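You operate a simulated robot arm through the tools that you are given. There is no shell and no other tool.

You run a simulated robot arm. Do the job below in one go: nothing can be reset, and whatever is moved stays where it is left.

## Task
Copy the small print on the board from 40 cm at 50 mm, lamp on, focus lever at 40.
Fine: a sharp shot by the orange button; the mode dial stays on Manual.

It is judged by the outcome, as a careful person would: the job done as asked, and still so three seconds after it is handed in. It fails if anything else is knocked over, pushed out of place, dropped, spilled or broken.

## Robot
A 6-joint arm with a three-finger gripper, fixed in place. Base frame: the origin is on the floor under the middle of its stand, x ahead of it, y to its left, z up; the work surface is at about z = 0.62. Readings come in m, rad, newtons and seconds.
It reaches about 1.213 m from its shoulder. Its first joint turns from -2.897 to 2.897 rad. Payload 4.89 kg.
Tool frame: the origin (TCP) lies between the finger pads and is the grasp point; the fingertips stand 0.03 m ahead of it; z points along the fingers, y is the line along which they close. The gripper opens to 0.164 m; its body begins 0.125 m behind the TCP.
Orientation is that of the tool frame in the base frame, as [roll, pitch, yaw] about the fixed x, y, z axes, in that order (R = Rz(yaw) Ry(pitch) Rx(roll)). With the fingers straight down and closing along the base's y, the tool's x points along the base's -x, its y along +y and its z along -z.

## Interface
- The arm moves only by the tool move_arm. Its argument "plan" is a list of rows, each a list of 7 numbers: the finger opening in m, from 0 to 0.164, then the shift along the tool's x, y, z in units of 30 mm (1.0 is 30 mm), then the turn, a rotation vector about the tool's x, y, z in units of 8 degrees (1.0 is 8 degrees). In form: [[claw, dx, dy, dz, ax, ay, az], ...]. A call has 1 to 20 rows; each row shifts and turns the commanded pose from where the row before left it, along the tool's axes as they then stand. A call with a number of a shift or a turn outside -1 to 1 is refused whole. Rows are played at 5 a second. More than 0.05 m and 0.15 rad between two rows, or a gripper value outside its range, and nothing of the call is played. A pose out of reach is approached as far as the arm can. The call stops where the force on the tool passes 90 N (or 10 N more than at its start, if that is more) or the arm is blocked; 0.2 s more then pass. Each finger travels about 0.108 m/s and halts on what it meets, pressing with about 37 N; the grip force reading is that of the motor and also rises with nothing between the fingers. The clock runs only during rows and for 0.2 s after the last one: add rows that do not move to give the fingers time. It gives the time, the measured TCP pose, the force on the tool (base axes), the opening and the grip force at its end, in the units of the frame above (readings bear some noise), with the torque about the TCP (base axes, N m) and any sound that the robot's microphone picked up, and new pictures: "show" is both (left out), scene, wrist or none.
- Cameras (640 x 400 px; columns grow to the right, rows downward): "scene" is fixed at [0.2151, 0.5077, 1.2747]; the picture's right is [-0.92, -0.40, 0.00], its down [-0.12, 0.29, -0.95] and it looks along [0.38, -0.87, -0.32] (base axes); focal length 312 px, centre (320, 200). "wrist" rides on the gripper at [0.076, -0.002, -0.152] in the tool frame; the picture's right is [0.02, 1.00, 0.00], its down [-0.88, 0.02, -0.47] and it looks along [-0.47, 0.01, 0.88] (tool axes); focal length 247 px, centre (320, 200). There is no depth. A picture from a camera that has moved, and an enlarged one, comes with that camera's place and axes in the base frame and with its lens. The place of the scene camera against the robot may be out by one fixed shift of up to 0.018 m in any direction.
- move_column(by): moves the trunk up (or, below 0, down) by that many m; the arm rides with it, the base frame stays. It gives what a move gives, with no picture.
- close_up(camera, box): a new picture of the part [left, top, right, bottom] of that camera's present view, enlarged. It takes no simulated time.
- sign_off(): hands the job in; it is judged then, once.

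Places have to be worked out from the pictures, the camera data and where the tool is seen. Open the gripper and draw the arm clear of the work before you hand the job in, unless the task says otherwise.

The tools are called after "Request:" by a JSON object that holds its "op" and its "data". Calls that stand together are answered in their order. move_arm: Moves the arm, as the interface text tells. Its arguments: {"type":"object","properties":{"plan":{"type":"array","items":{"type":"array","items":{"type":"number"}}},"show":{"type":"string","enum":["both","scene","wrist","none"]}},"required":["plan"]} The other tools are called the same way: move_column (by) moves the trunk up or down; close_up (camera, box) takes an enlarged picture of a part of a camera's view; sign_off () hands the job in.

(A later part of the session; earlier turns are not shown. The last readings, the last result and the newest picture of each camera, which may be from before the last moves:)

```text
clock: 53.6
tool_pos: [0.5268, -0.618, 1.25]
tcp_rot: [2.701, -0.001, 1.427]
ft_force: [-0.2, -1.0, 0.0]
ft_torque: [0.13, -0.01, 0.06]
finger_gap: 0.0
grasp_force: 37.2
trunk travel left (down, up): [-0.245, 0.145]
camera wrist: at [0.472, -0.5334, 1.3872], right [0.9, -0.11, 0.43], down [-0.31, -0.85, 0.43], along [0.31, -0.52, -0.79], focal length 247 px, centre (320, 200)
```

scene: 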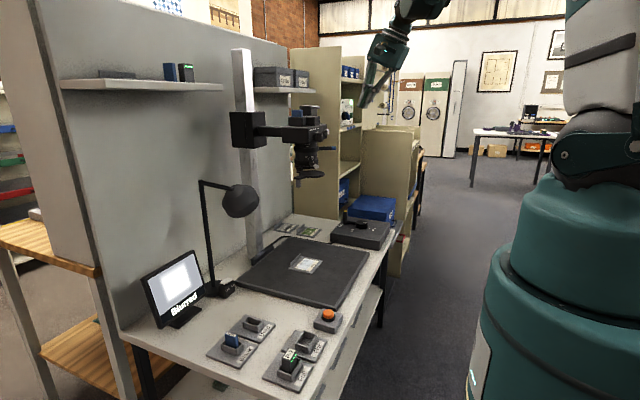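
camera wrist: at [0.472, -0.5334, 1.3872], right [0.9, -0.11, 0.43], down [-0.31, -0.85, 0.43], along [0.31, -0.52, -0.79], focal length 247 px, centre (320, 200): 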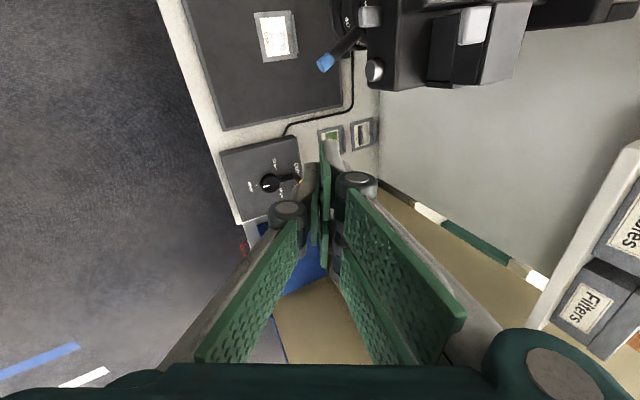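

The hand is rolled and the wrist camera sees the blue lever. I'll now pitch to about 45° and swing the heading slightly left, still well above the lever.

Request:
{"op": "move_arm", "data": {"plan": [[0.0, 0, 0, 0, -0.827, 0, 0], [0.0, 0, 0, 0, -0.827, 0, 0], [0.0, 0, 0, 0, -0.827, 0, 0], [0.0, 0, 0, 0, 0, 0.583, -0.583], [0.0, 0, 0, 0, 0, 0.583, -0.583], [0.0, 0, 0, 0, 0, 0, 0]], "show": "both"}}

```text
clock: 55.0
tool_pos: [0.5273, -0.619, 1.2499]
tcp_rot: [2.354, 0.0, 1.659]
ft_force: [0.7, -1.8, -0.8]
ft_torque: [0.08, -0.01, 0.06]
finger_gap: 0.0
grasp_force: 36.9
trunk travel left (down, up): [-0.245, 0.145]
camera wrist: at [0.413, -0.5524, 1.3563], right [0.7, 0.08, 0.71], down [-0.24, -0.91, 0.35], along [0.67, -0.41, -0.62], focal length 247 px, centre (320, 200)
```

scene: 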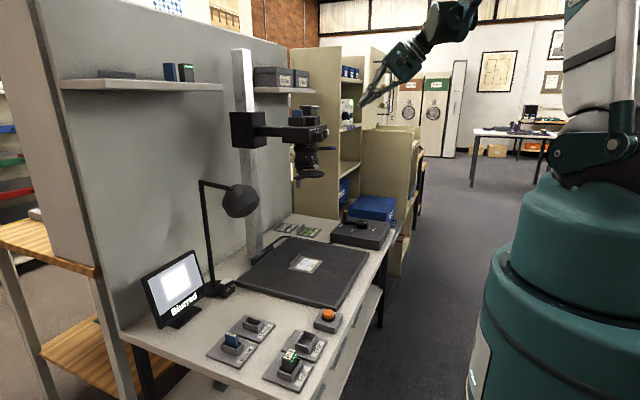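
wrist: 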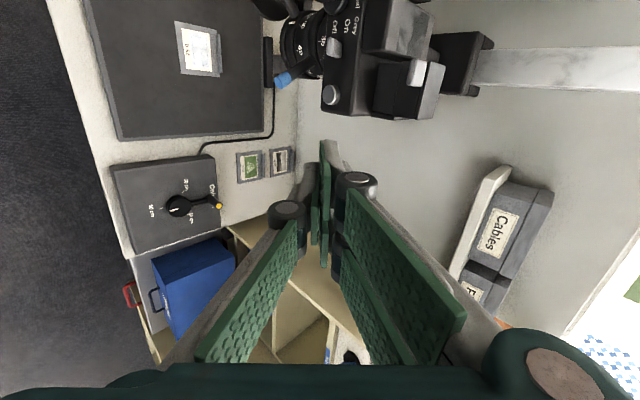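

Now tilt is 45° and heading 5°. I'll descend to a pre-contact point right of the blue lever at about (0.575, -0.605, 1.078).

Request:
{"op": "move_arm", "data": {"plan": [[0.0, 0.054, -0.486, 0.866, 0, 0, 0], [0.0, 0.054, -0.486, 0.866, 0, 0, 0], [0.0, 0.054, -0.486, 0.866, 0, 0, 0], [0.0, 0.054, -0.486, 0.866, 0, 0, 0], [0.0, 0.054, -0.486, 0.866, 0, 0, 0], [0.0, 0.054, -0.486, 0.866, 0, 0, 0], [0.0, 0, 0, 0, 0, 0, 0]], "show": "both"}}

Request:
{"op": "close_up", "data": {"camera": "scene", "box": [260, 90, 400, 190]}}

Request:
{"op": "close_up", "data": {"camera": "wrist", "box": [240, 40, 420, 200]}}

```text
clock: 56.6
tool_pos: [0.5751, -0.6042, 1.0778]
tcp_rot: [2.353, -0.002, 1.657]
ft_force: [0.5, -0.3, 0.1]
ft_torque: [0.05, -0.01, 0.1]
finger_gap: 0.0
grasp_force: 37.4
trunk travel left (down, up): [-0.245, 0.145]
camera wrist: at [0.4602, -0.5381, 1.1846], right [0.7, 0.08, 0.71], down [-0.24, -0.91, 0.35], along [0.67, -0.42, -0.62], focal length 247 px, centre (320, 200)
```

scene: 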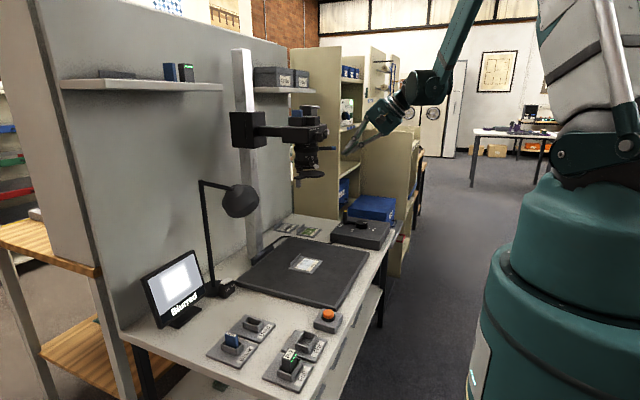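
wrist: 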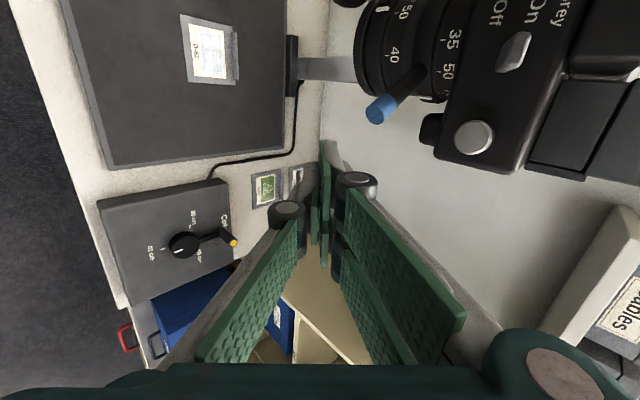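

```text
4.00 times, centred on (330, 140) of scene
camera zoom: at [0.2151, 0.5077, 1.2747], right [-0.92, -0.4, 0.0], down [-0.12, 0.29, -0.95], along [0.38, -0.87, -0.32], focal length 1250 px, centre (280, 440)
```

zoom: 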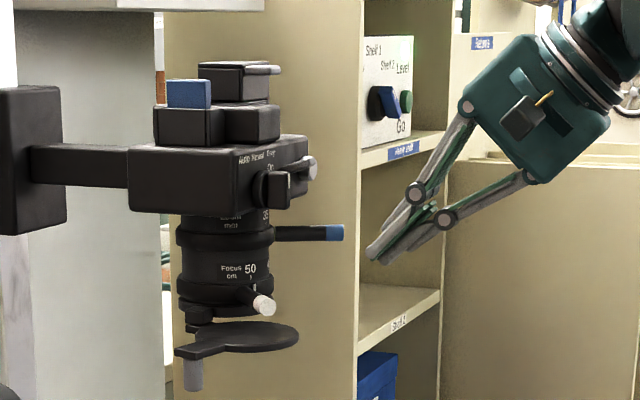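

```text
2.50 times, centred on (330, 120) of wrist
camera zoom: at [0.4602, -0.5381, 1.1846], right [0.7, 0.08, 0.71], down [-0.24, -0.91, 0.35], along [0.67, -0.42, -0.62], focal length 617 px, centre (295, 400)
```

zoom: 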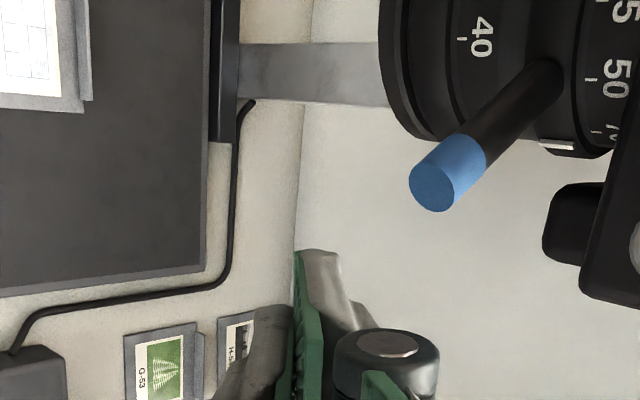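

The view shows the zoom index (white mark) beside 70, with the 50 tick ahead. I'll move in 35 mm beside the lever and start pushing it toward +y gently.

Request:
{"op": "move_arm", "data": {"plan": [[0.0, 0, 0.41, 0.41, 0, 0, 0], [0.0, 0, 0.41, 0.41, 0, 0, 0], [0.0, 0.332, 0.021, 0.021, 0, 0, 0], [0.0, 0.332, 0.021, 0.021, 0, 0, 0], [0.0, 0.332, 0.021, 0.021, 0, 0, 0], [0.0, 0, 0, 0, 0, 0, 0]], "show": "wrist"}}

Request:
{"op": "close_up", "data": {"camera": "wrist", "box": [280, 0, 480, 180]}}

Request:
{"op": "close_up", "data": {"camera": "scene", "box": [280, 100, 380, 180]}}

```text
clock: 58.0
tool_pos: [0.6106, -0.5709, 1.0775]
tcp_rot: [2.354, -0.002, 1.658]
ft_force: [0.6, 0.2, 0.2]
ft_torque: [-0.06, 0.0, -0.04]
finger_gap: 0.0
grasp_force: 37.5
trunk travel left (down, up): [-0.245, 0.145]
camera wrist: at [0.4945, -0.5044, 1.1844], right [0.7, 0.08, 0.71], down [-0.24, -0.91, 0.35], along [0.67, -0.42, -0.62], focal length 247 px, centre (320, 200)
```

wrist: 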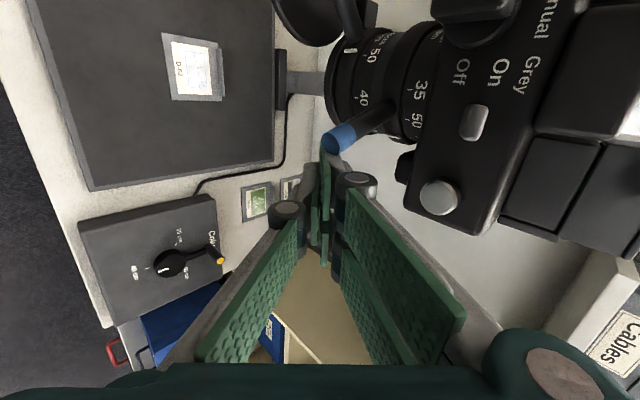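

```text
2.22 times, centred on (380, 90) of wrist
camera zoom: at [0.4945, -0.5044, 1.1844], right [0.7, 0.08, 0.71], down [-0.24, -0.91, 0.35], along [0.67, -0.42, -0.62], focal length 549 px, centre (187, 444)
```

zoom: 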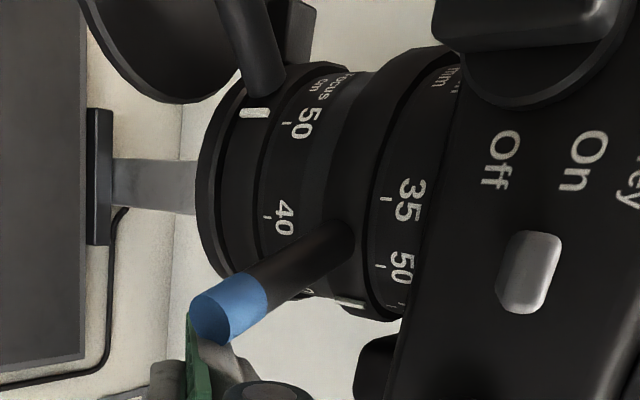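

```text
5.00 times, centred on (330, 140) of scene
camera zoom: at [0.2151, 0.5077, 1.2747], right [-0.92, -0.4, 0.0], down [-0.12, 0.29, -0.95], along [0.38, -0.87, -0.32], focal length 1562 px, centre (270, 500)
```

zoom: 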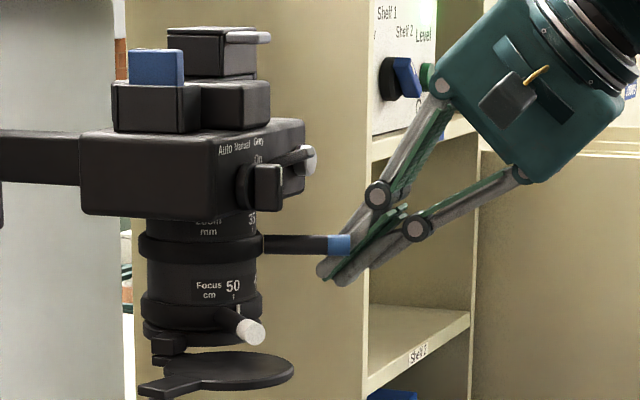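

The fingertips are just about touching the lever from its right. I'll push 20 mm more toward +y and check.

Request:
{"op": "move_arm", "data": {"plan": [[0.0, 0.332, 0.021, 0.021, 0, 0, 0], [0.0, 0.332, 0.021, 0.021, 0, 0, 0], [0.0, 0, 0, 0, 0, 0, 0]], "show": "wrist"}}

Request:
{"op": "close_up", "data": {"camera": "wrist", "box": [280, 0, 480, 180]}}

Request:
{"op": "close_up", "data": {"camera": "scene", "box": [280, 100, 380, 180]}}

```text
clock: 58.8
tool_pos: [0.6097, -0.5508, 1.0779]
tcp_rot: [2.355, -0.002, 1.658]
ft_force: [0.4, 0.0, 0.2]
ft_torque: [-0.04, 0.02, -0.01]
finger_gap: 0.0001
grasp_force: 37.0
trunk travel left (down, up): [-0.245, 0.145]
camera wrist: at [0.4947, -0.4844, 1.1846], right [0.7, 0.08, 0.71], down [-0.24, -0.91, 0.35], along [0.67, -0.42, -0.62], focal length 247 px, centre (320, 200)
```

wrist: 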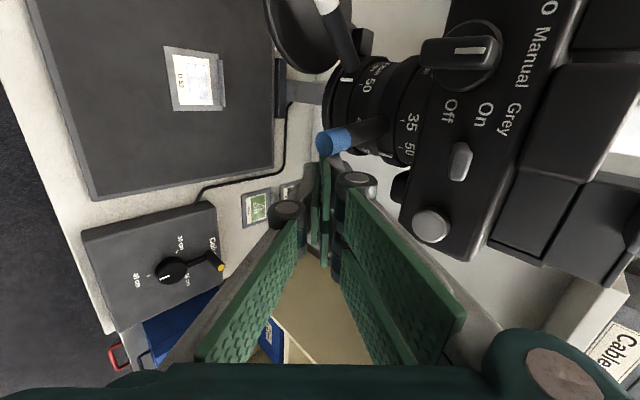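

```text
2.22 times, centred on (380, 90) of wrist
camera zoom: at [0.4947, -0.4844, 1.1846], right [0.7, 0.08, 0.71], down [-0.24, -0.91, 0.35], along [0.67, -0.42, -0.62], focal length 549 px, centre (187, 444)
```

zoom: 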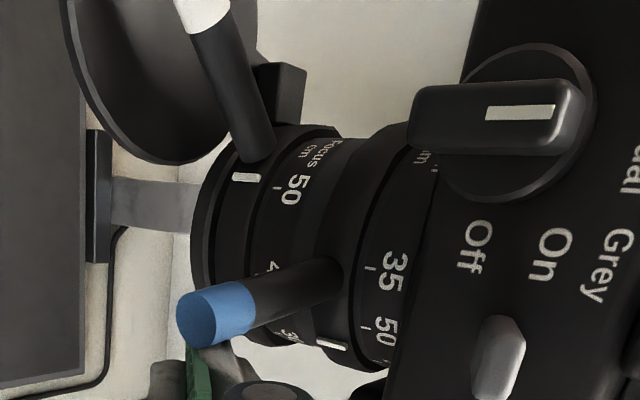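

```text
5.00 times, centred on (330, 140) of scene
camera zoom: at [0.2151, 0.5077, 1.2747], right [-0.92, -0.4, 0.0], down [-0.12, 0.29, -0.95], along [0.38, -0.87, -0.32], focal length 1562 px, centre (270, 500)
```

zoom: 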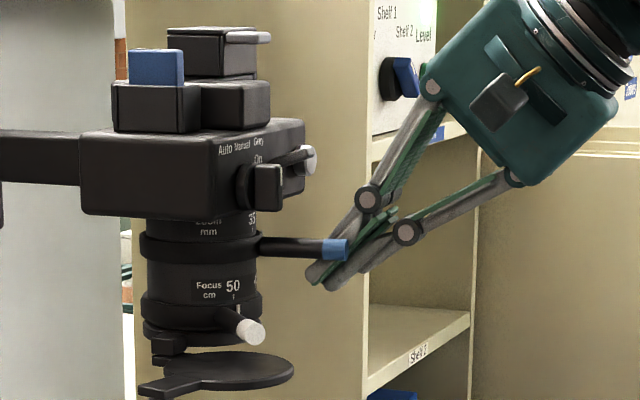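

The lever follows and the index has left 70; it still needs roughly 10–15° to reach 50. I'll push another 10 mm and re-check.

Request:
{"op": "move_arm", "data": {"plan": [[0.0, 0.332, 0.021, 0.021, 0, 0, 0], [0.0, 0, 0, 0, 0, 0, 0]], "show": "wrist"}}

Request:
{"op": "close_up", "data": {"camera": "wrist", "box": [320, 80, 440, 180]}}

```text
clock: 59.4
tool_pos: [0.6098, -0.5421, 1.0781]
tcp_rot: [2.354, -0.001, 1.658]
ft_force: [-0.2, -0.3, 0.3]
ft_torque: [0.0, 0.01, 0.0]
finger_gap: 0.0001
grasp_force: 36.9
trunk travel left (down, up): [-0.245, 0.145]
camera wrist: at [0.4946, -0.4745, 1.1841], right [0.7, 0.08, 0.71], down [-0.24, -0.91, 0.35], along [0.67, -0.42, -0.62], focal length 247 px, centre (320, 200)
```

wrist: 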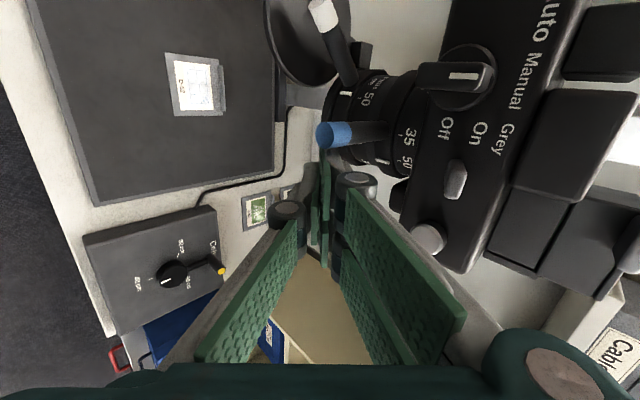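

```text
4.00 times, centred on (380, 130) of wrist
camera zoom: at [0.4946, -0.4745, 1.1841], right [0.7, 0.08, 0.71], down [-0.24, -0.91, 0.35], along [0.67, -0.42, -0.62], focal length 988 px, centre (80, 480)
```

zoom: 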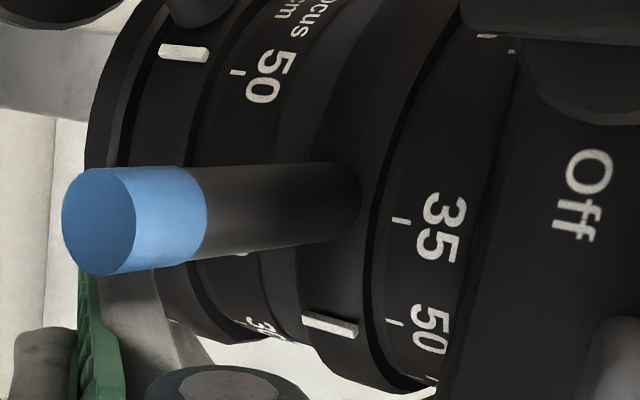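

By projecting ring points into this picture I judge the zoom index within about 1–2° of 50. I'll back off to the right to leave the lever and look at it squarely.

Request:
{"op": "move_arm", "data": {"plan": [[0.0, -0.996, -0.062, -0.062, 0, 0, 0], [0.0, -0.576, -0.745, -0.747, 0, 0, 0], [0.0, -0.576, -0.745, -0.747, 0, 0, 0], [0.0, -0.996, -0.062, -0.062, 0, 0, 0], [0.0, -0.996, -0.062, -0.062, 0, 0, 0], [0.0, -0.996, -0.062, -0.062, 0, 0, 0], [0.0, 0, 0, 0, 0, 0, 0]], "show": "wrist"}}

Request:
{"op": "close_up", "data": {"camera": "wrist", "box": [310, 0, 470, 120]}}

```text
clock: 61.0
tool_pos: [0.5507, -0.7017, 1.0781]
tcp_rot: [2.353, -0.002, 1.657]
ft_force: [0.1, -0.7, -0.8]
ft_torque: [0.1, -0.04, 0.09]
finger_gap: 0.0
grasp_force: 36.8
trunk travel left (down, up): [-0.245, 0.145]
camera wrist: at [0.435, -0.6346, 1.1854], right [0.7, 0.08, 0.71], down [-0.24, -0.91, 0.35], along [0.67, -0.42, -0.62], focal length 247 px, centre (320, 200)
```

wrist: 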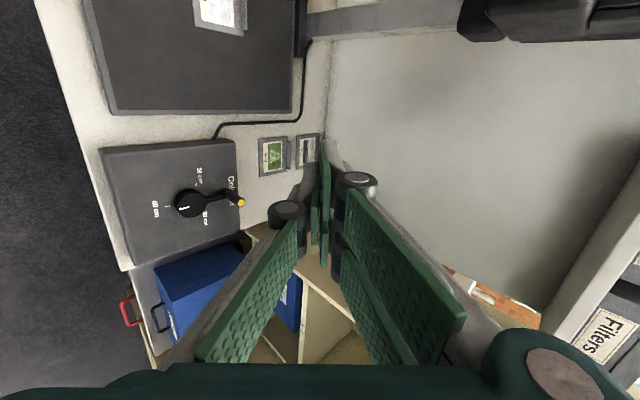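

```text
3.33 times, centred on (390, 60) of wrist
camera zoom: at [0.435, -0.6346, 1.1854], right [0.7, 0.08, 0.71], down [-0.24, -0.91, 0.35], along [0.67, -0.42, -0.62], focal length 823 px, centre (87, 667)
```

zoom: 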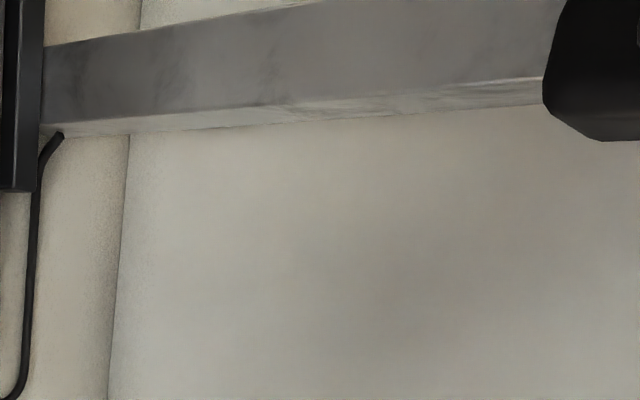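

The lens left the view; I'll turn the heading ~36° left in place to face the rings.

Request:
{"op": "move_arm", "data": {"plan": [[0.0, 0, 0, 0, 0, 0.7, -0.7], [0.0, 0, 0, 0, 0, 0.7, -0.7], [0.0, 0, 0, 0, 0, 0.7, -0.7], [0.0, 0, 0, 0, 0, 0.7, -0.7], [0.0, 0, 0, 0, 0, 0.4, -0.4], [0.0, 0, 0, 0, 0, 0, 0]], "show": "wrist"}}

Request:
{"op": "close_up", "data": {"camera": "wrist", "box": [310, 0, 470, 120]}}

```text
clock: 62.4
tool_pos: [0.5491, -0.7015, 1.0775]
tcp_rot: [2.355, -0.001, 2.291]
ft_force: [-0.7, -0.8, 0.8]
ft_torque: [0.03, 0.0, 0.0]
finger_gap: 0.0
grasp_force: 37.2
trunk travel left (down, up): [-0.245, 0.145]
camera wrist: at [0.4178, -0.7155, 1.1843], right [0.52, 0.48, 0.71], down [0.34, -0.87, 0.35], along [0.79, 0.06, -0.61], focal length 247 px, centre (320, 200)
```

wrist: 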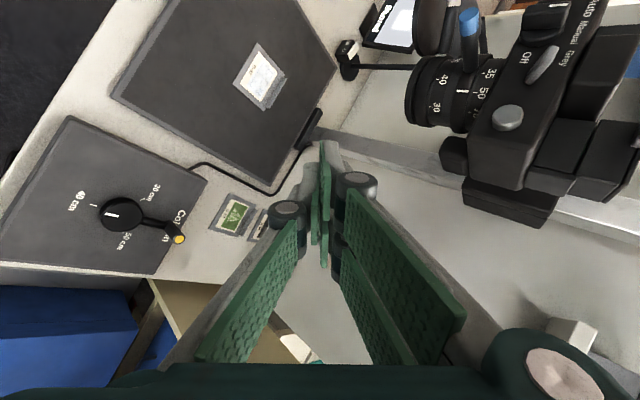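

```text
3.33 times, centred on (390, 60) of wrist
camera zoom: at [0.4178, -0.7155, 1.1843], right [0.52, 0.48, 0.71], down [0.34, -0.87, 0.35], along [0.79, 0.06, -0.61], focal length 823 px, centre (87, 667)
```

zoom: 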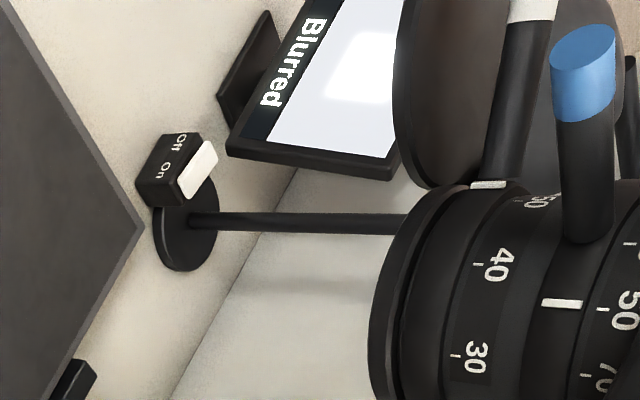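

Request:
{"op": "close_up", "data": {"camera": "wrist", "box": [440, 50, 520, 130]}}

```text
5.00 times, centred on (480, 90) of wrist
camera zoom: at [0.4178, -0.7155, 1.1843], right [0.52, 0.48, 0.71], down [0.34, -0.87, 0.35], along [0.79, 0.06, -0.61], focal length 1235 px, centre (-480, 750)
```

zoom: 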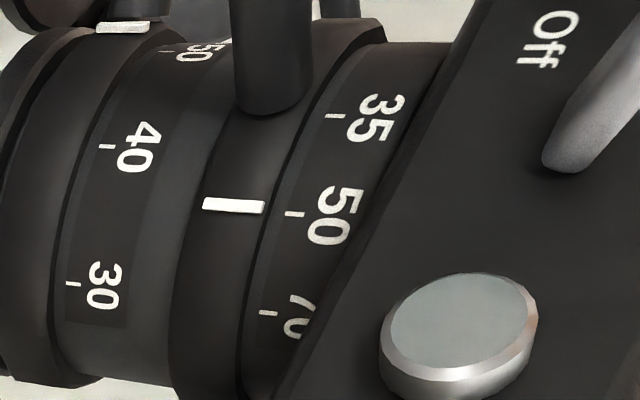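

The zoom index is squarely on 50 and the lever stayed put. Now for focus: I'll turn back to heading 0, retreat in x and cross to the left side of the lens.

Request:
{"op": "move_arm", "data": {"plan": [[0.0, 0, 0, 0, 0, -0.73, 0.73], [0.0, 0, 0, 0, 0, -0.73, 0.73], [0.0, 0, 0, 0, 0, -0.73, 0.73], [0.0, 0, 0, 0, 0, -0.73, 0.73], [0.0, 0, -0.53, -0.53, 0, -0.73, 0.73], [0.0, 0, -0.53, -0.53, 0, 0, 0], [0.0, 0.5, 0, 0, 0, 0, 0], [0.0, 1, 0, 0, 0, 0, 0], [0.0, 1, 0, 0, 0, 0, 0], [0.0, 1, 0, 0, 0, 0, 0], [0.0, 1, 0, 0, 0, 0, 0], [0.0, 1, 0, 0, 0, 0, 0], [0.0, 0, 0, 0, 0, 0, 0]], "show": "wrist"}}

```text
clock: 65.2
tool_pos: [0.5045, -0.5392, 1.0791]
tcp_rot: [2.354, 0.001, 1.569]
ft_force: [0.3, -0.3, -0.8]
ft_torque: [-0.09, 0.03, -0.05]
finger_gap: 0.0
grasp_force: 36.7
trunk travel left (down, up): [-0.245, 0.145]
camera wrist: at [0.3955, -0.462, 1.1852], right [0.71, 0.02, 0.71], down [-0.32, -0.88, 0.35], along [0.63, -0.47, -0.62], focal length 247 px, centre (320, 200)
```

wrist: 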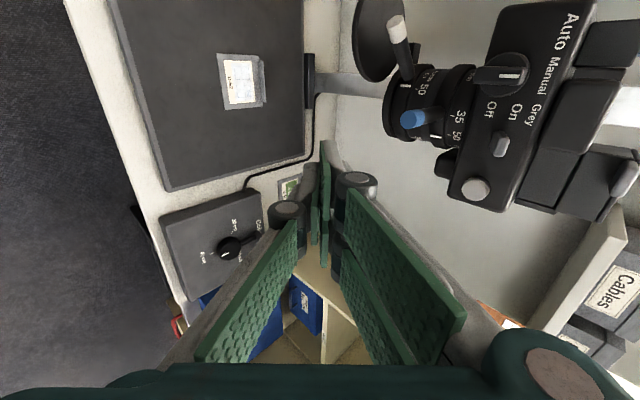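

Heading 0 reached and clear of both levers. I'll continue left to y≈-0.37.

Request:
{"op": "move_arm", "data": {"plan": [[0.0, 0.94, 0, 0, 0, 0, 0], [0.0, 0.94, 0, 0, 0, 0, 0], [0.0, 0.94, 0, 0, 0, 0, 0], [0.0, 0.94, 0, 0, 0, 0, 0], [0.0, 0.94, 0, 0, 0, 0, 0], [0.0, 0.94, 0, 0, 0, 0, 0], [0.0, 0, 0, 0, 0, 0, 0]], "show": "both"}}

Request:
{"op": "close_up", "data": {"camera": "scene", "box": [260, 100, 380, 190]}}

```text
clock: 66.8
tool_pos: [0.5066, -0.3688, 1.0783]
tcp_rot: [2.356, -0.001, 1.57]
ft_force: [-1.3, 0.4, -0.3]
ft_torque: [-0.1, -0.06, -0.09]
finger_gap: 0.0001
grasp_force: 36.9
trunk travel left (down, up): [-0.245, 0.145]
camera wrist: at [0.3975, -0.2924, 1.1842], right [0.71, 0.02, 0.71], down [-0.32, -0.88, 0.35], along [0.63, -0.47, -0.62], focal length 247 px, centre (320, 200)
```

scene: 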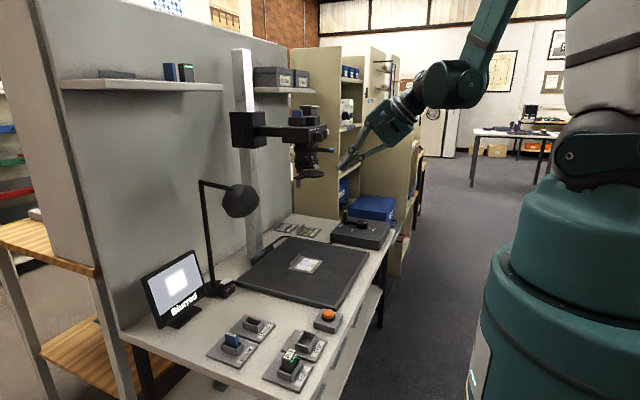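
wrist: 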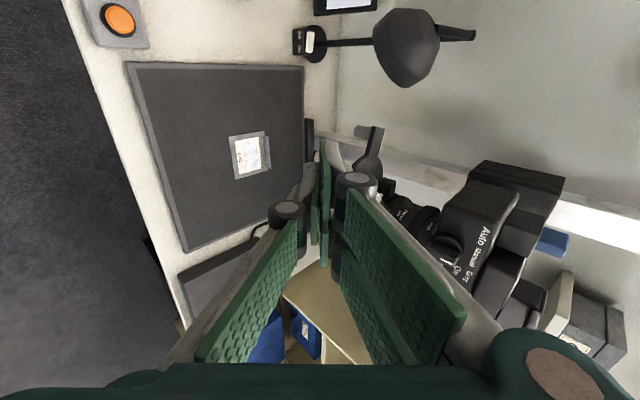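

```text
4.44 times, centred on (320, 145) of scene
camera zoom: at [0.2151, 0.5077, 1.2747], right [-0.92, -0.4, 0.0], down [-0.12, 0.29, -0.95], along [0.38, -0.87, -0.32], focal length 1389 px, centre (320, 444)
```

zoom: 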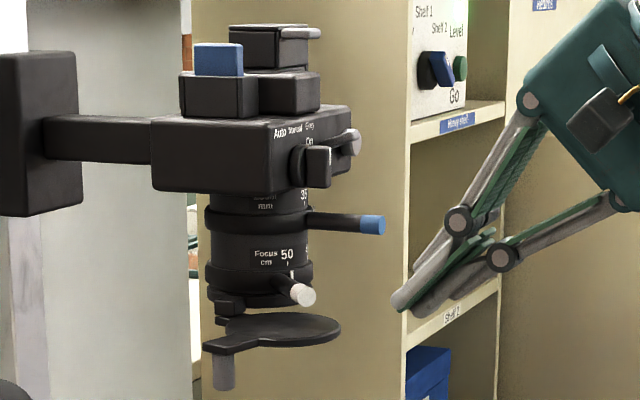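

The scene shows the white focus lever ahead-left of the fingertips. I'll lower to z≈1.055 and advance partway, staying left of the lever.

Request:
{"op": "move_arm", "data": {"plan": [[0.0, -0.083, 0.435, 0.978, 0, 0, 0], [0.0, -0.083, 0.435, 0.978, 0, 0, 0], [0.0, 0, 0, 0, 0, 0, 0]], "show": "wrist"}}

Request:
{"op": "close_up", "data": {"camera": "scene", "box": [260, 100, 380, 190]}}

Request:
{"op": "close_up", "data": {"camera": "wrist", "box": [280, 100, 480, 280]}}

```text
clock: 67.6
tool_pos: [0.5684, -0.3767, 1.0538]
tcp_rot: [2.354, -0.001, 1.569]
ft_force: [-0.2, -0.7, 0.0]
ft_torque: [0.07, 0.02, 0.03]
finger_gap: 0.0001
grasp_force: 36.9
trunk travel left (down, up): [-0.245, 0.145]
camera wrist: at [0.4589, -0.2992, 1.1602], right [0.71, 0.02, 0.71], down [-0.32, -0.88, 0.35], along [0.63, -0.47, -0.62], focal length 247 px, centre (320, 200)
```

wrist: 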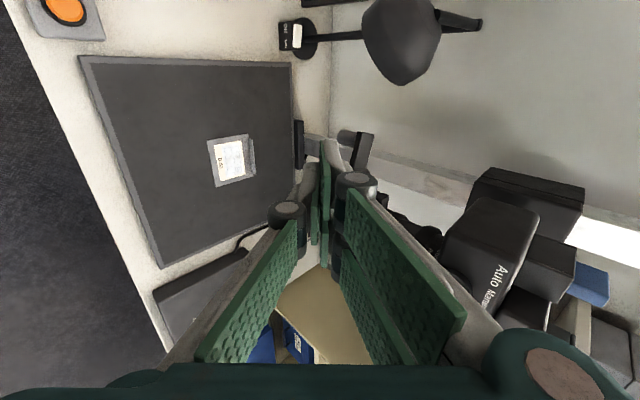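

```text
4.44 times, centred on (320, 145) of scene
camera zoom: at [0.2151, 0.5077, 1.2747], right [-0.92, -0.4, 0.0], down [-0.12, 0.29, -0.95], along [0.38, -0.87, -0.32], focal length 1389 px, centre (320, 444)
```

zoom: 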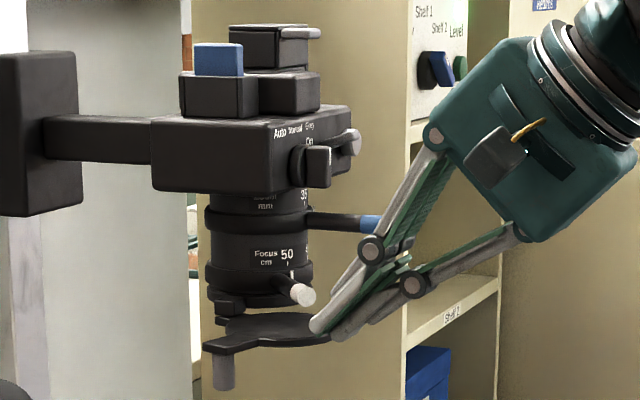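

```text
2.22 times, centred on (380, 190) of wrist
camera zoom: at [0.4589, -0.2992, 1.1602], right [0.71, 0.02, 0.71], down [-0.32, -0.88, 0.35], along [0.63, -0.47, -0.62], focal length 549 px, centre (187, 222)
```

zoom: 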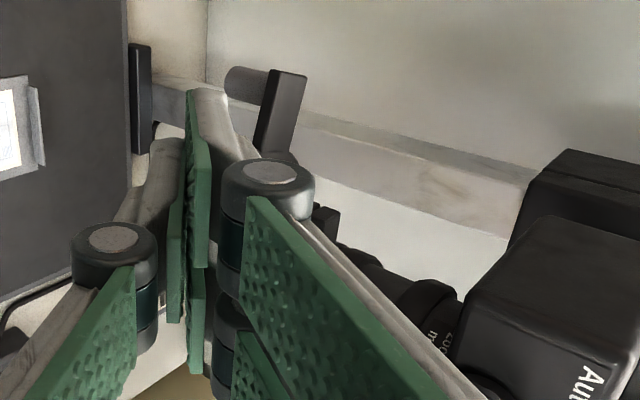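

Estimated cap-disc height is ~1.01 and my lowest fingertip edge ~1.03, so there is about 1.5 cm of clearance. I'll advance beside the lever, still to its left.

Request:
{"op": "move_arm", "data": {"plan": [[0.0, 0.01, 0.585, 0.443, 0, 0, 0], [0.0, 0.01, 0.585, 0.443, 0, 0, 0], [0.0, 0, 0, 0, 0, 0, 0]], "show": "wrist"}}

Request:
{"op": "close_up", "data": {"camera": "scene", "box": [260, 100, 380, 190]}}

Request:
{"op": "close_up", "data": {"camera": "wrist", "box": [280, 100, 480, 280]}}

```text
clock: 68.4
tool_pos: [0.6109, -0.3739, 1.0614]
tcp_rot: [2.355, -0.002, 1.57]
ft_force: [0.0, -0.4, -1.2]
ft_torque: [0.0, -0.02, 0.03]
finger_gap: 0.0001
grasp_force: 37.4
trunk travel left (down, up): [-0.245, 0.145]
camera wrist: at [0.5017, -0.2977, 1.1677], right [0.71, 0.02, 0.71], down [-0.32, -0.88, 0.35], along [0.63, -0.47, -0.62], focal length 247 px, centre (320, 200)
```

wrist: 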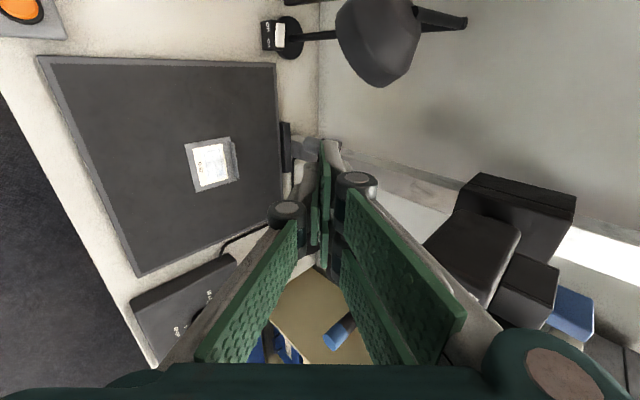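

```text
4.44 times, centred on (320, 145) of scene
camera zoom: at [0.2151, 0.5077, 1.2747], right [-0.92, -0.4, 0.0], down [-0.12, 0.29, -0.95], along [0.38, -0.87, -0.32], focal length 1389 px, centre (320, 444)
```

zoom: 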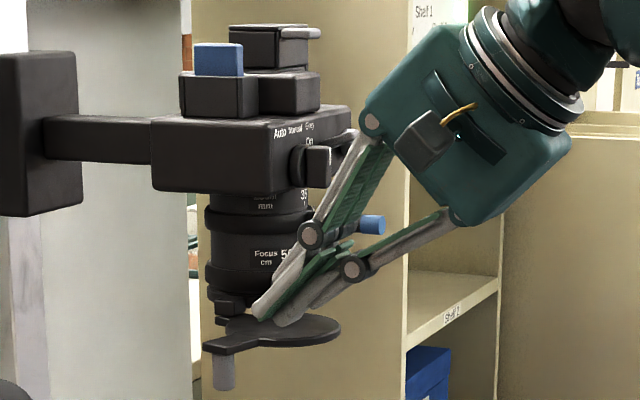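

```text
2.22 times, centred on (380, 190) of wrist
camera zoom: at [0.5017, -0.2977, 1.1677], right [0.71, 0.02, 0.71], down [-0.32, -0.88, 0.35], along [0.63, -0.47, -0.62], focal length 549 px, centre (187, 222)
```

zoom: 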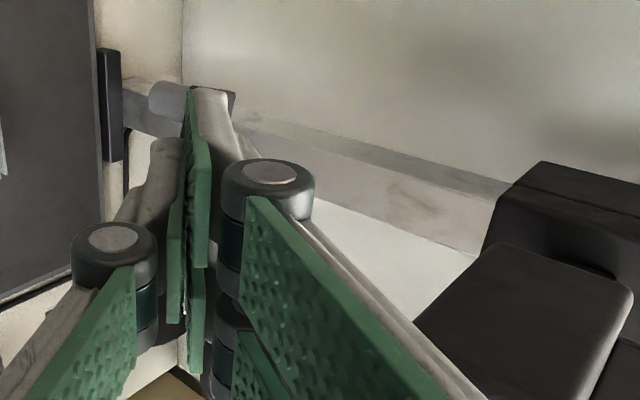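

The fingers are left of the focus lever at the right height. I'll start pushing it toward -y along its arc in small rows.

Request:
{"op": "move_arm", "data": {"plan": [[0.0, -0.35, -0.083, -0.012, 0, 0, 0], [0.0, -0.35, -0.083, -0.012, 0, 0, 0], [0.0, -0.25, -0.095, -0.07, 0, 0, 0], [0.0, -0.25, -0.095, -0.07, 0, 0, 0], [0.0, 0, 0, 0, 0, 0, 0]], "show": "wrist"}}

Request:
{"op": "close_up", "data": {"camera": "scene", "box": [260, 100, 380, 190]}}

Request:
{"op": "close_up", "data": {"camera": "wrist", "box": [280, 100, 480, 280]}}

```text
clock: 69.6
tool_pos: [0.5944, -0.4092, 1.0575]
tcp_rot: [2.354, -0.002, 1.569]
ft_force: [-38.0, 28.5, 2.6]
ft_torque: [0.23, 0.34, -0.41]
finger_gap: 0.0
grasp_force: 37.3
trunk travel left (down, up): [-0.245, 0.145]
camera wrist: at [0.4868, -0.3317, 1.1645], right [0.71, 0.02, 0.71], down [-0.32, -0.88, 0.35], along [0.63, -0.47, -0.62], focal length 247 px, centre (320, 200)
```

wrist: 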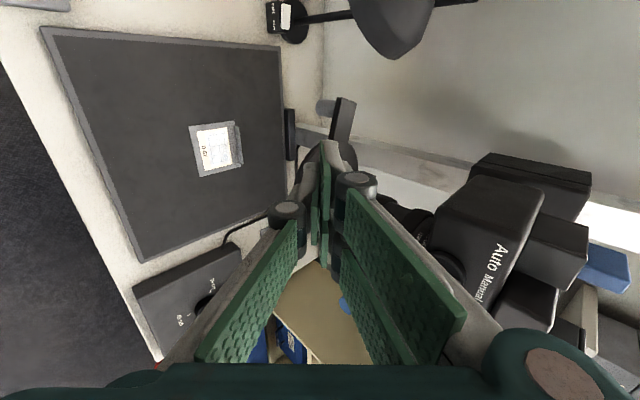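

```text
4.44 times, centred on (320, 145) of scene
camera zoom: at [0.2151, 0.5077, 1.2747], right [-0.92, -0.4, 0.0], down [-0.12, 0.29, -0.95], along [0.38, -0.87, -0.32], focal length 1389 px, centre (320, 444)
```

zoom: 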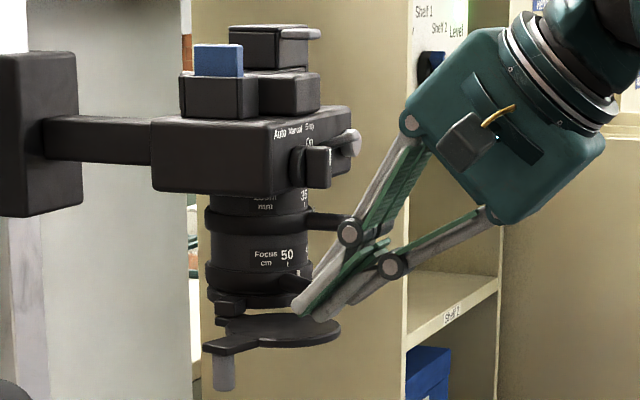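

```text
2.22 times, centred on (380, 190) of wrist
camera zoom: at [0.4868, -0.3317, 1.1645], right [0.71, 0.02, 0.71], down [-0.32, -0.88, 0.35], along [0.63, -0.47, -0.62], focal length 549 px, centre (187, 222)
```

zoom: 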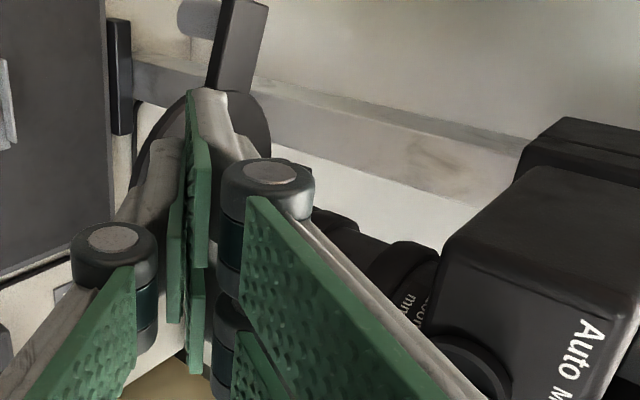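

The force (~47 N along the lever) tells me the fingertip is pressing on the lever's end rather than its side. I'll back off to the left, then go deeper in x before pushing again.

Request:
{"op": "move_arm", "data": {"plan": [[0.0, 0.6, 0.024, 0, 0, 0, 0], [0.0, 0.6, 0.024, 0, 0, 0, 0], [0.0, 0, 0.425, 0.377, 0, 0, 0], [0.0, 0, 0.425, 0.377, 0, 0, 0], [0.0, 0, 0, 0, 0, 0, 0]], "show": "wrist"}}

Request:
{"op": "close_up", "data": {"camera": "scene", "box": [260, 100, 380, 190]}}

Request:
{"op": "close_up", "data": {"camera": "wrist", "box": [280, 100, 480, 280]}}

```text
clock: 70.8
tool_pos: [0.6331, -0.3736, 1.0599]
tcp_rot: [2.354, -0.001, 1.569]
ft_force: [0.1, 0.2, -0.4]
ft_torque: [0.0, 0.0, 0.05]
finger_gap: 0.0
grasp_force: 37.1
trunk travel left (down, up): [-0.245, 0.145]
camera wrist: at [0.5243, -0.2978, 1.1669], right [0.71, 0.02, 0.71], down [-0.32, -0.88, 0.35], along [0.63, -0.47, -0.62], focal length 247 px, centre (320, 200)
```

wrist: 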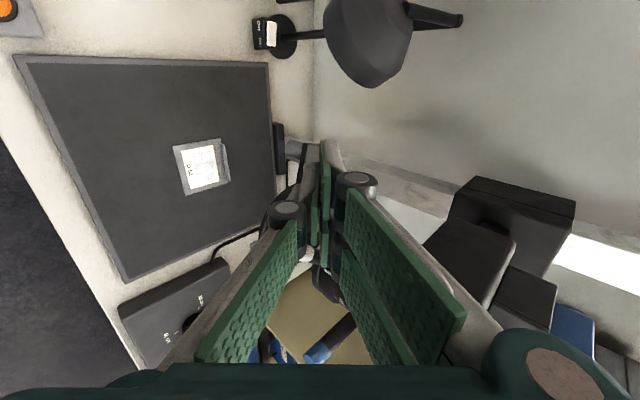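

```text
4.44 times, centred on (320, 145) of scene
camera zoom: at [0.2151, 0.5077, 1.2747], right [-0.92, -0.4, 0.0], down [-0.12, 0.29, -0.95], along [0.38, -0.87, -0.32], focal length 1389 px, centre (320, 444)
```

zoom: 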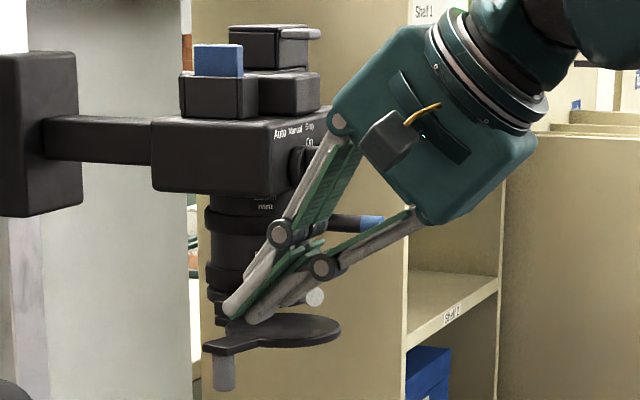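

```text
2.22 times, centred on (380, 190) of wrist
camera zoom: at [0.5243, -0.2978, 1.1669], right [0.71, 0.02, 0.71], down [-0.32, -0.88, 0.35], along [0.63, -0.47, -0.62], focal length 549 px, centre (187, 222)
```

zoom: 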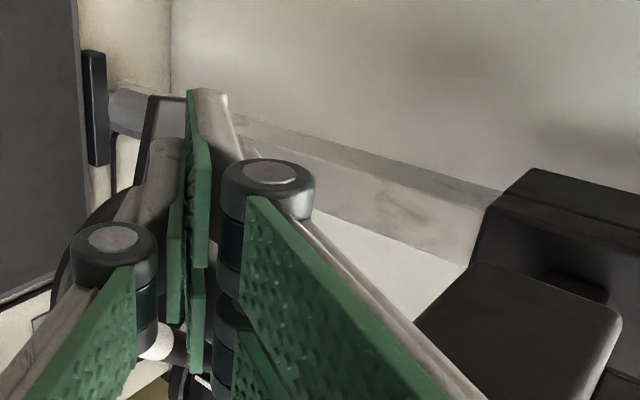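

The lever moved a few degrees and is now beside the fingers (white tip visible between them). From this deeper position I'll sweep toward -y in small rows along the lever's arc.

Request:
{"op": "move_arm", "data": {"plan": [[0.0, -0.813, -0.118, -0.023, 0, 0, 0], [0.0, -0.2, -0.047, -0.047, 0, 0, 0], [0.0, -0.167, -0.13, -0.13, 0, 0, 0], [0.0, -0.167, -0.13, -0.13, 0, 0, 0], [0.0, 0, 0, 0, 0, 0, 0]], "show": "wrist"}}

Request:
{"op": "close_up", "data": {"camera": "scene", "box": [260, 100, 380, 190]}}

Request:
{"op": "close_up", "data": {"camera": "wrist", "box": [240, 160, 440, 340]}}

```text
clock: 72.0
tool_pos: [0.6173, -0.4156, 1.0589]
tcp_rot: [2.355, -0.002, 1.57]
ft_force: [0.1, -0.7, -0.4]
ft_torque: [0.01, -0.01, -0.01]
finger_gap: 0.0
grasp_force: 36.4
trunk travel left (down, up): [-0.245, 0.145]
camera wrist: at [0.5081, -0.3382, 1.1655], right [0.71, 0.02, 0.71], down [-0.32, -0.88, 0.35], along [0.63, -0.47, -0.62], focal length 247 px, centre (320, 200)
```

wrist: 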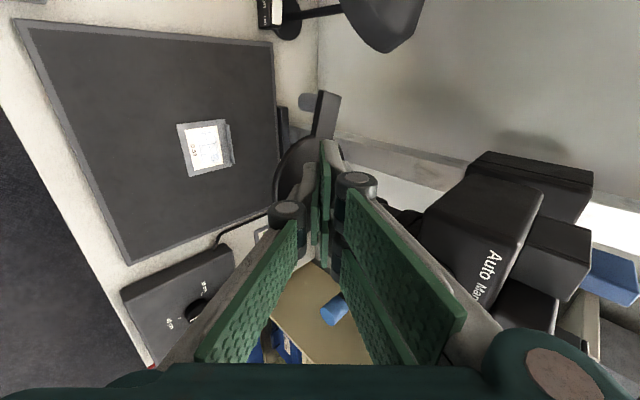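

```text
4.44 times, centred on (320, 145) of scene
camera zoom: at [0.2151, 0.5077, 1.2747], right [-0.92, -0.4, 0.0], down [-0.12, 0.29, -0.95], along [0.38, -0.87, -0.32], focal length 1389 px, centre (320, 444)
```

zoom: 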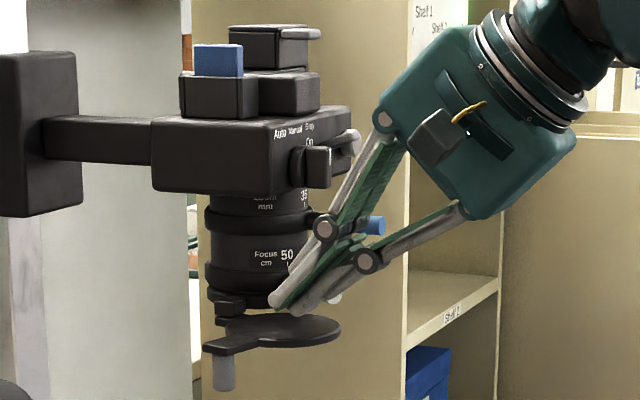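

```text
2.22 times, centred on (340, 250) of wrist
camera zoom: at [0.5081, -0.3382, 1.1655], right [0.71, 0.02, 0.71], down [-0.32, -0.88, 0.35], along [0.63, -0.47, -0.62], focal length 549 px, centre (276, 89)
```

zoom: 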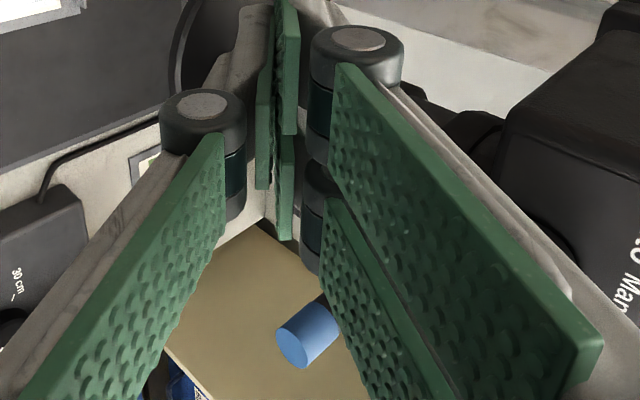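

The lever follows freely with near-zero force. I'll continue the sweep, drawing back in x to stay clear of the zoom lever.

Request:
{"op": "move_arm", "data": {"plan": [[0.0, -0.21, -0.2, -0.177, 0, 0, 0], [0.0, -0.21, -0.2, -0.177, 0, 0, 0], [0.0, -0.175, -0.13, -0.13, 0, 0, 0], [0.0, -0.175, -0.13, -0.13, 0, 0, 0], [0.0, 0, 0, 0, 0, 0, 0]], "show": "wrist"}}

Request:
{"op": "close_up", "data": {"camera": "scene", "box": [260, 100, 380, 190]}}

Request:
{"op": "close_up", "data": {"camera": "scene", "box": [130, 240, 210, 330]}}

```text
clock: 73.2
tool_pos: [0.5896, -0.4385, 1.0572]
tcp_rot: [2.355, 0.001, 1.568]
ft_force: [0.6, -0.4, 0.6]
ft_torque: [0.01, 0.01, 0.0]
finger_gap: 0.0
grasp_force: 36.9
trunk travel left (down, up): [-0.245, 0.145]
camera wrist: at [0.4814, -0.3615, 1.1634], right [0.71, 0.02, 0.71], down [-0.32, -0.88, 0.35], along [0.63, -0.47, -0.62], focal length 247 px, centre (320, 200)
```

wrist: 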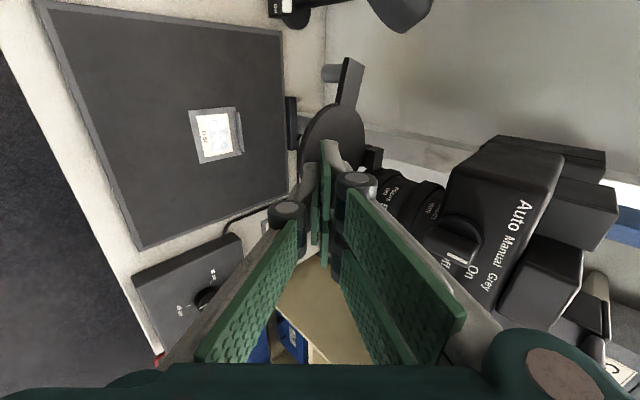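

```text
4.44 times, centred on (320, 145) of scene
camera zoom: at [0.2151, 0.5077, 1.2747], right [-0.92, -0.4, 0.0], down [-0.12, 0.29, -0.95], along [0.38, -0.87, -0.32], focal length 1389 px, centre (320, 444)
```

zoom: 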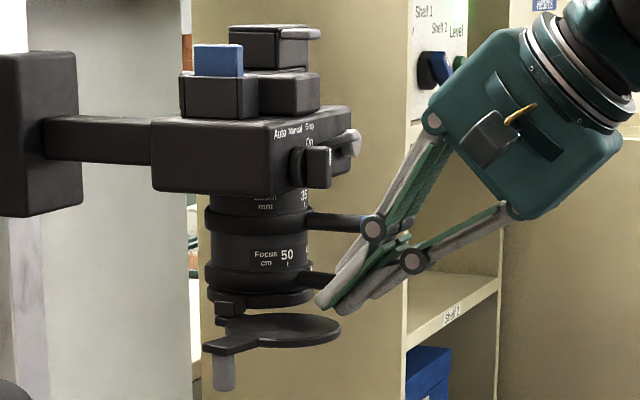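

```text
4.44 times, centred on (170, 285) of scene
camera zoom: at [0.2151, 0.5077, 1.2747], right [-0.92, -0.4, 0.0], down [-0.12, 0.29, -0.95], along [0.38, -0.87, -0.32], focal length 1389 px, centre (987, -178)
```

zoom: 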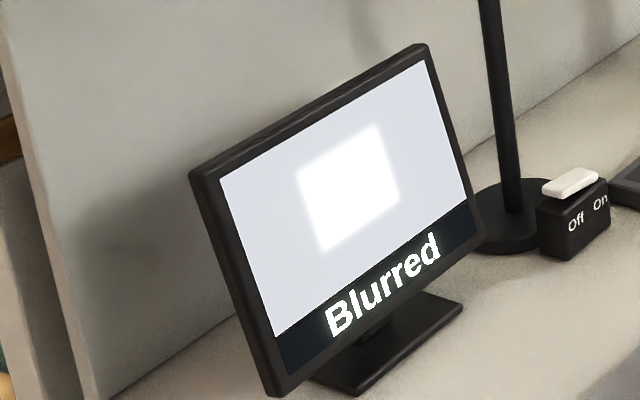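

The lever is around 165° azimuth. I'll push 10 mm further and look at the index and monitor.

Request:
{"op": "move_arm", "data": {"plan": [[0.0, -0.16, -0.015, -0.015, 0, 0, 0], [0.0, -0.16, -0.015, -0.015, 0, 0, 0], [0.0, 0, 0, 0, 0, 0, 0]], "show": "wrist"}}

Request:
{"op": "close_up", "data": {"camera": "scene", "box": [280, 130, 360, 190]}}

Request:
{"op": "close_up", "data": {"camera": "wrist", "box": [320, 100, 480, 260]}}

Request:
{"op": "close_up", "data": {"camera": "scene", "box": [130, 240, 210, 330]}}

```text
clock: 74.0
tool_pos: [0.5885, -0.4484, 1.0575]
tcp_rot: [2.355, -0.002, 1.57]
ft_force: [-0.2, -0.9, 0.1]
ft_torque: [-0.02, -0.01, -0.01]
finger_gap: 0.0
grasp_force: 36.8
trunk travel left (down, up): [-0.245, 0.145]
camera wrist: at [0.4797, -0.3716, 1.1636], right [0.71, 0.02, 0.71], down [-0.32, -0.88, 0.35], along [0.63, -0.47, -0.62], focal length 247 px, centre (320, 200)
```

wrist: 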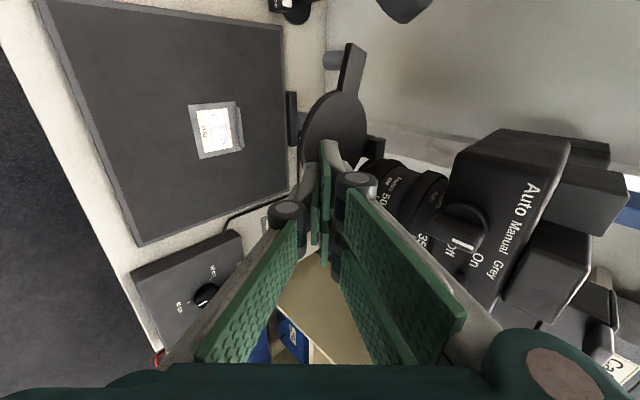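

```text
6.67 times, centred on (320, 160) of scene
camera zoom: at [0.2151, 0.5077, 1.2747], right [-0.92, -0.4, 0.0], down [-0.12, 0.29, -0.95], along [0.38, -0.87, -0.32], focal length 2083 px, centre (320, 467)
```

zoom: 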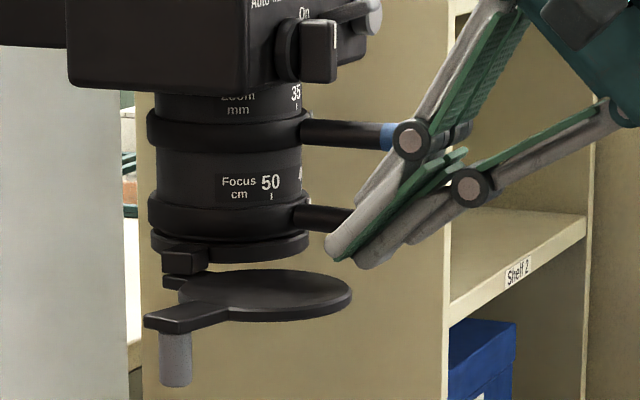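

```text
2.50 times, centred on (400, 180) of wrist
camera zoom: at [0.4797, -0.3716, 1.1636], right [0.71, 0.02, 0.71], down [-0.32, -0.88, 0.35], along [0.63, -0.47, -0.62], focal length 617 px, centre (120, 250)
```

zoom: 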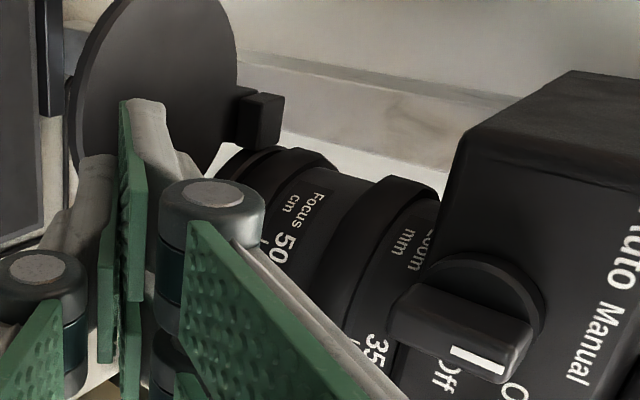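

```text
4.44 times, centred on (170, 285) of scene
camera zoom: at [0.2151, 0.5077, 1.2747], right [-0.92, -0.4, 0.0], down [-0.12, 0.29, -0.95], along [0.38, -0.87, -0.32], focal length 1389 px, centre (987, -178)
```

zoom: 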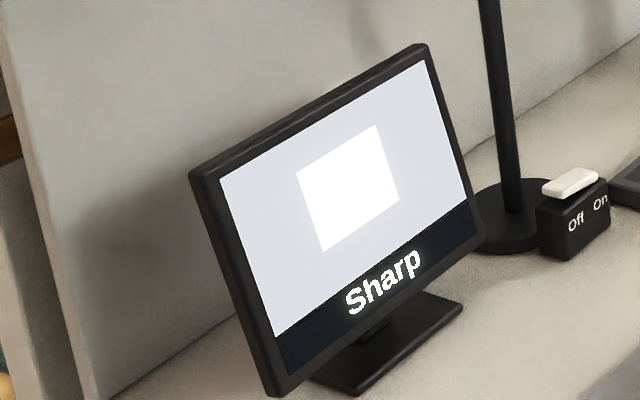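

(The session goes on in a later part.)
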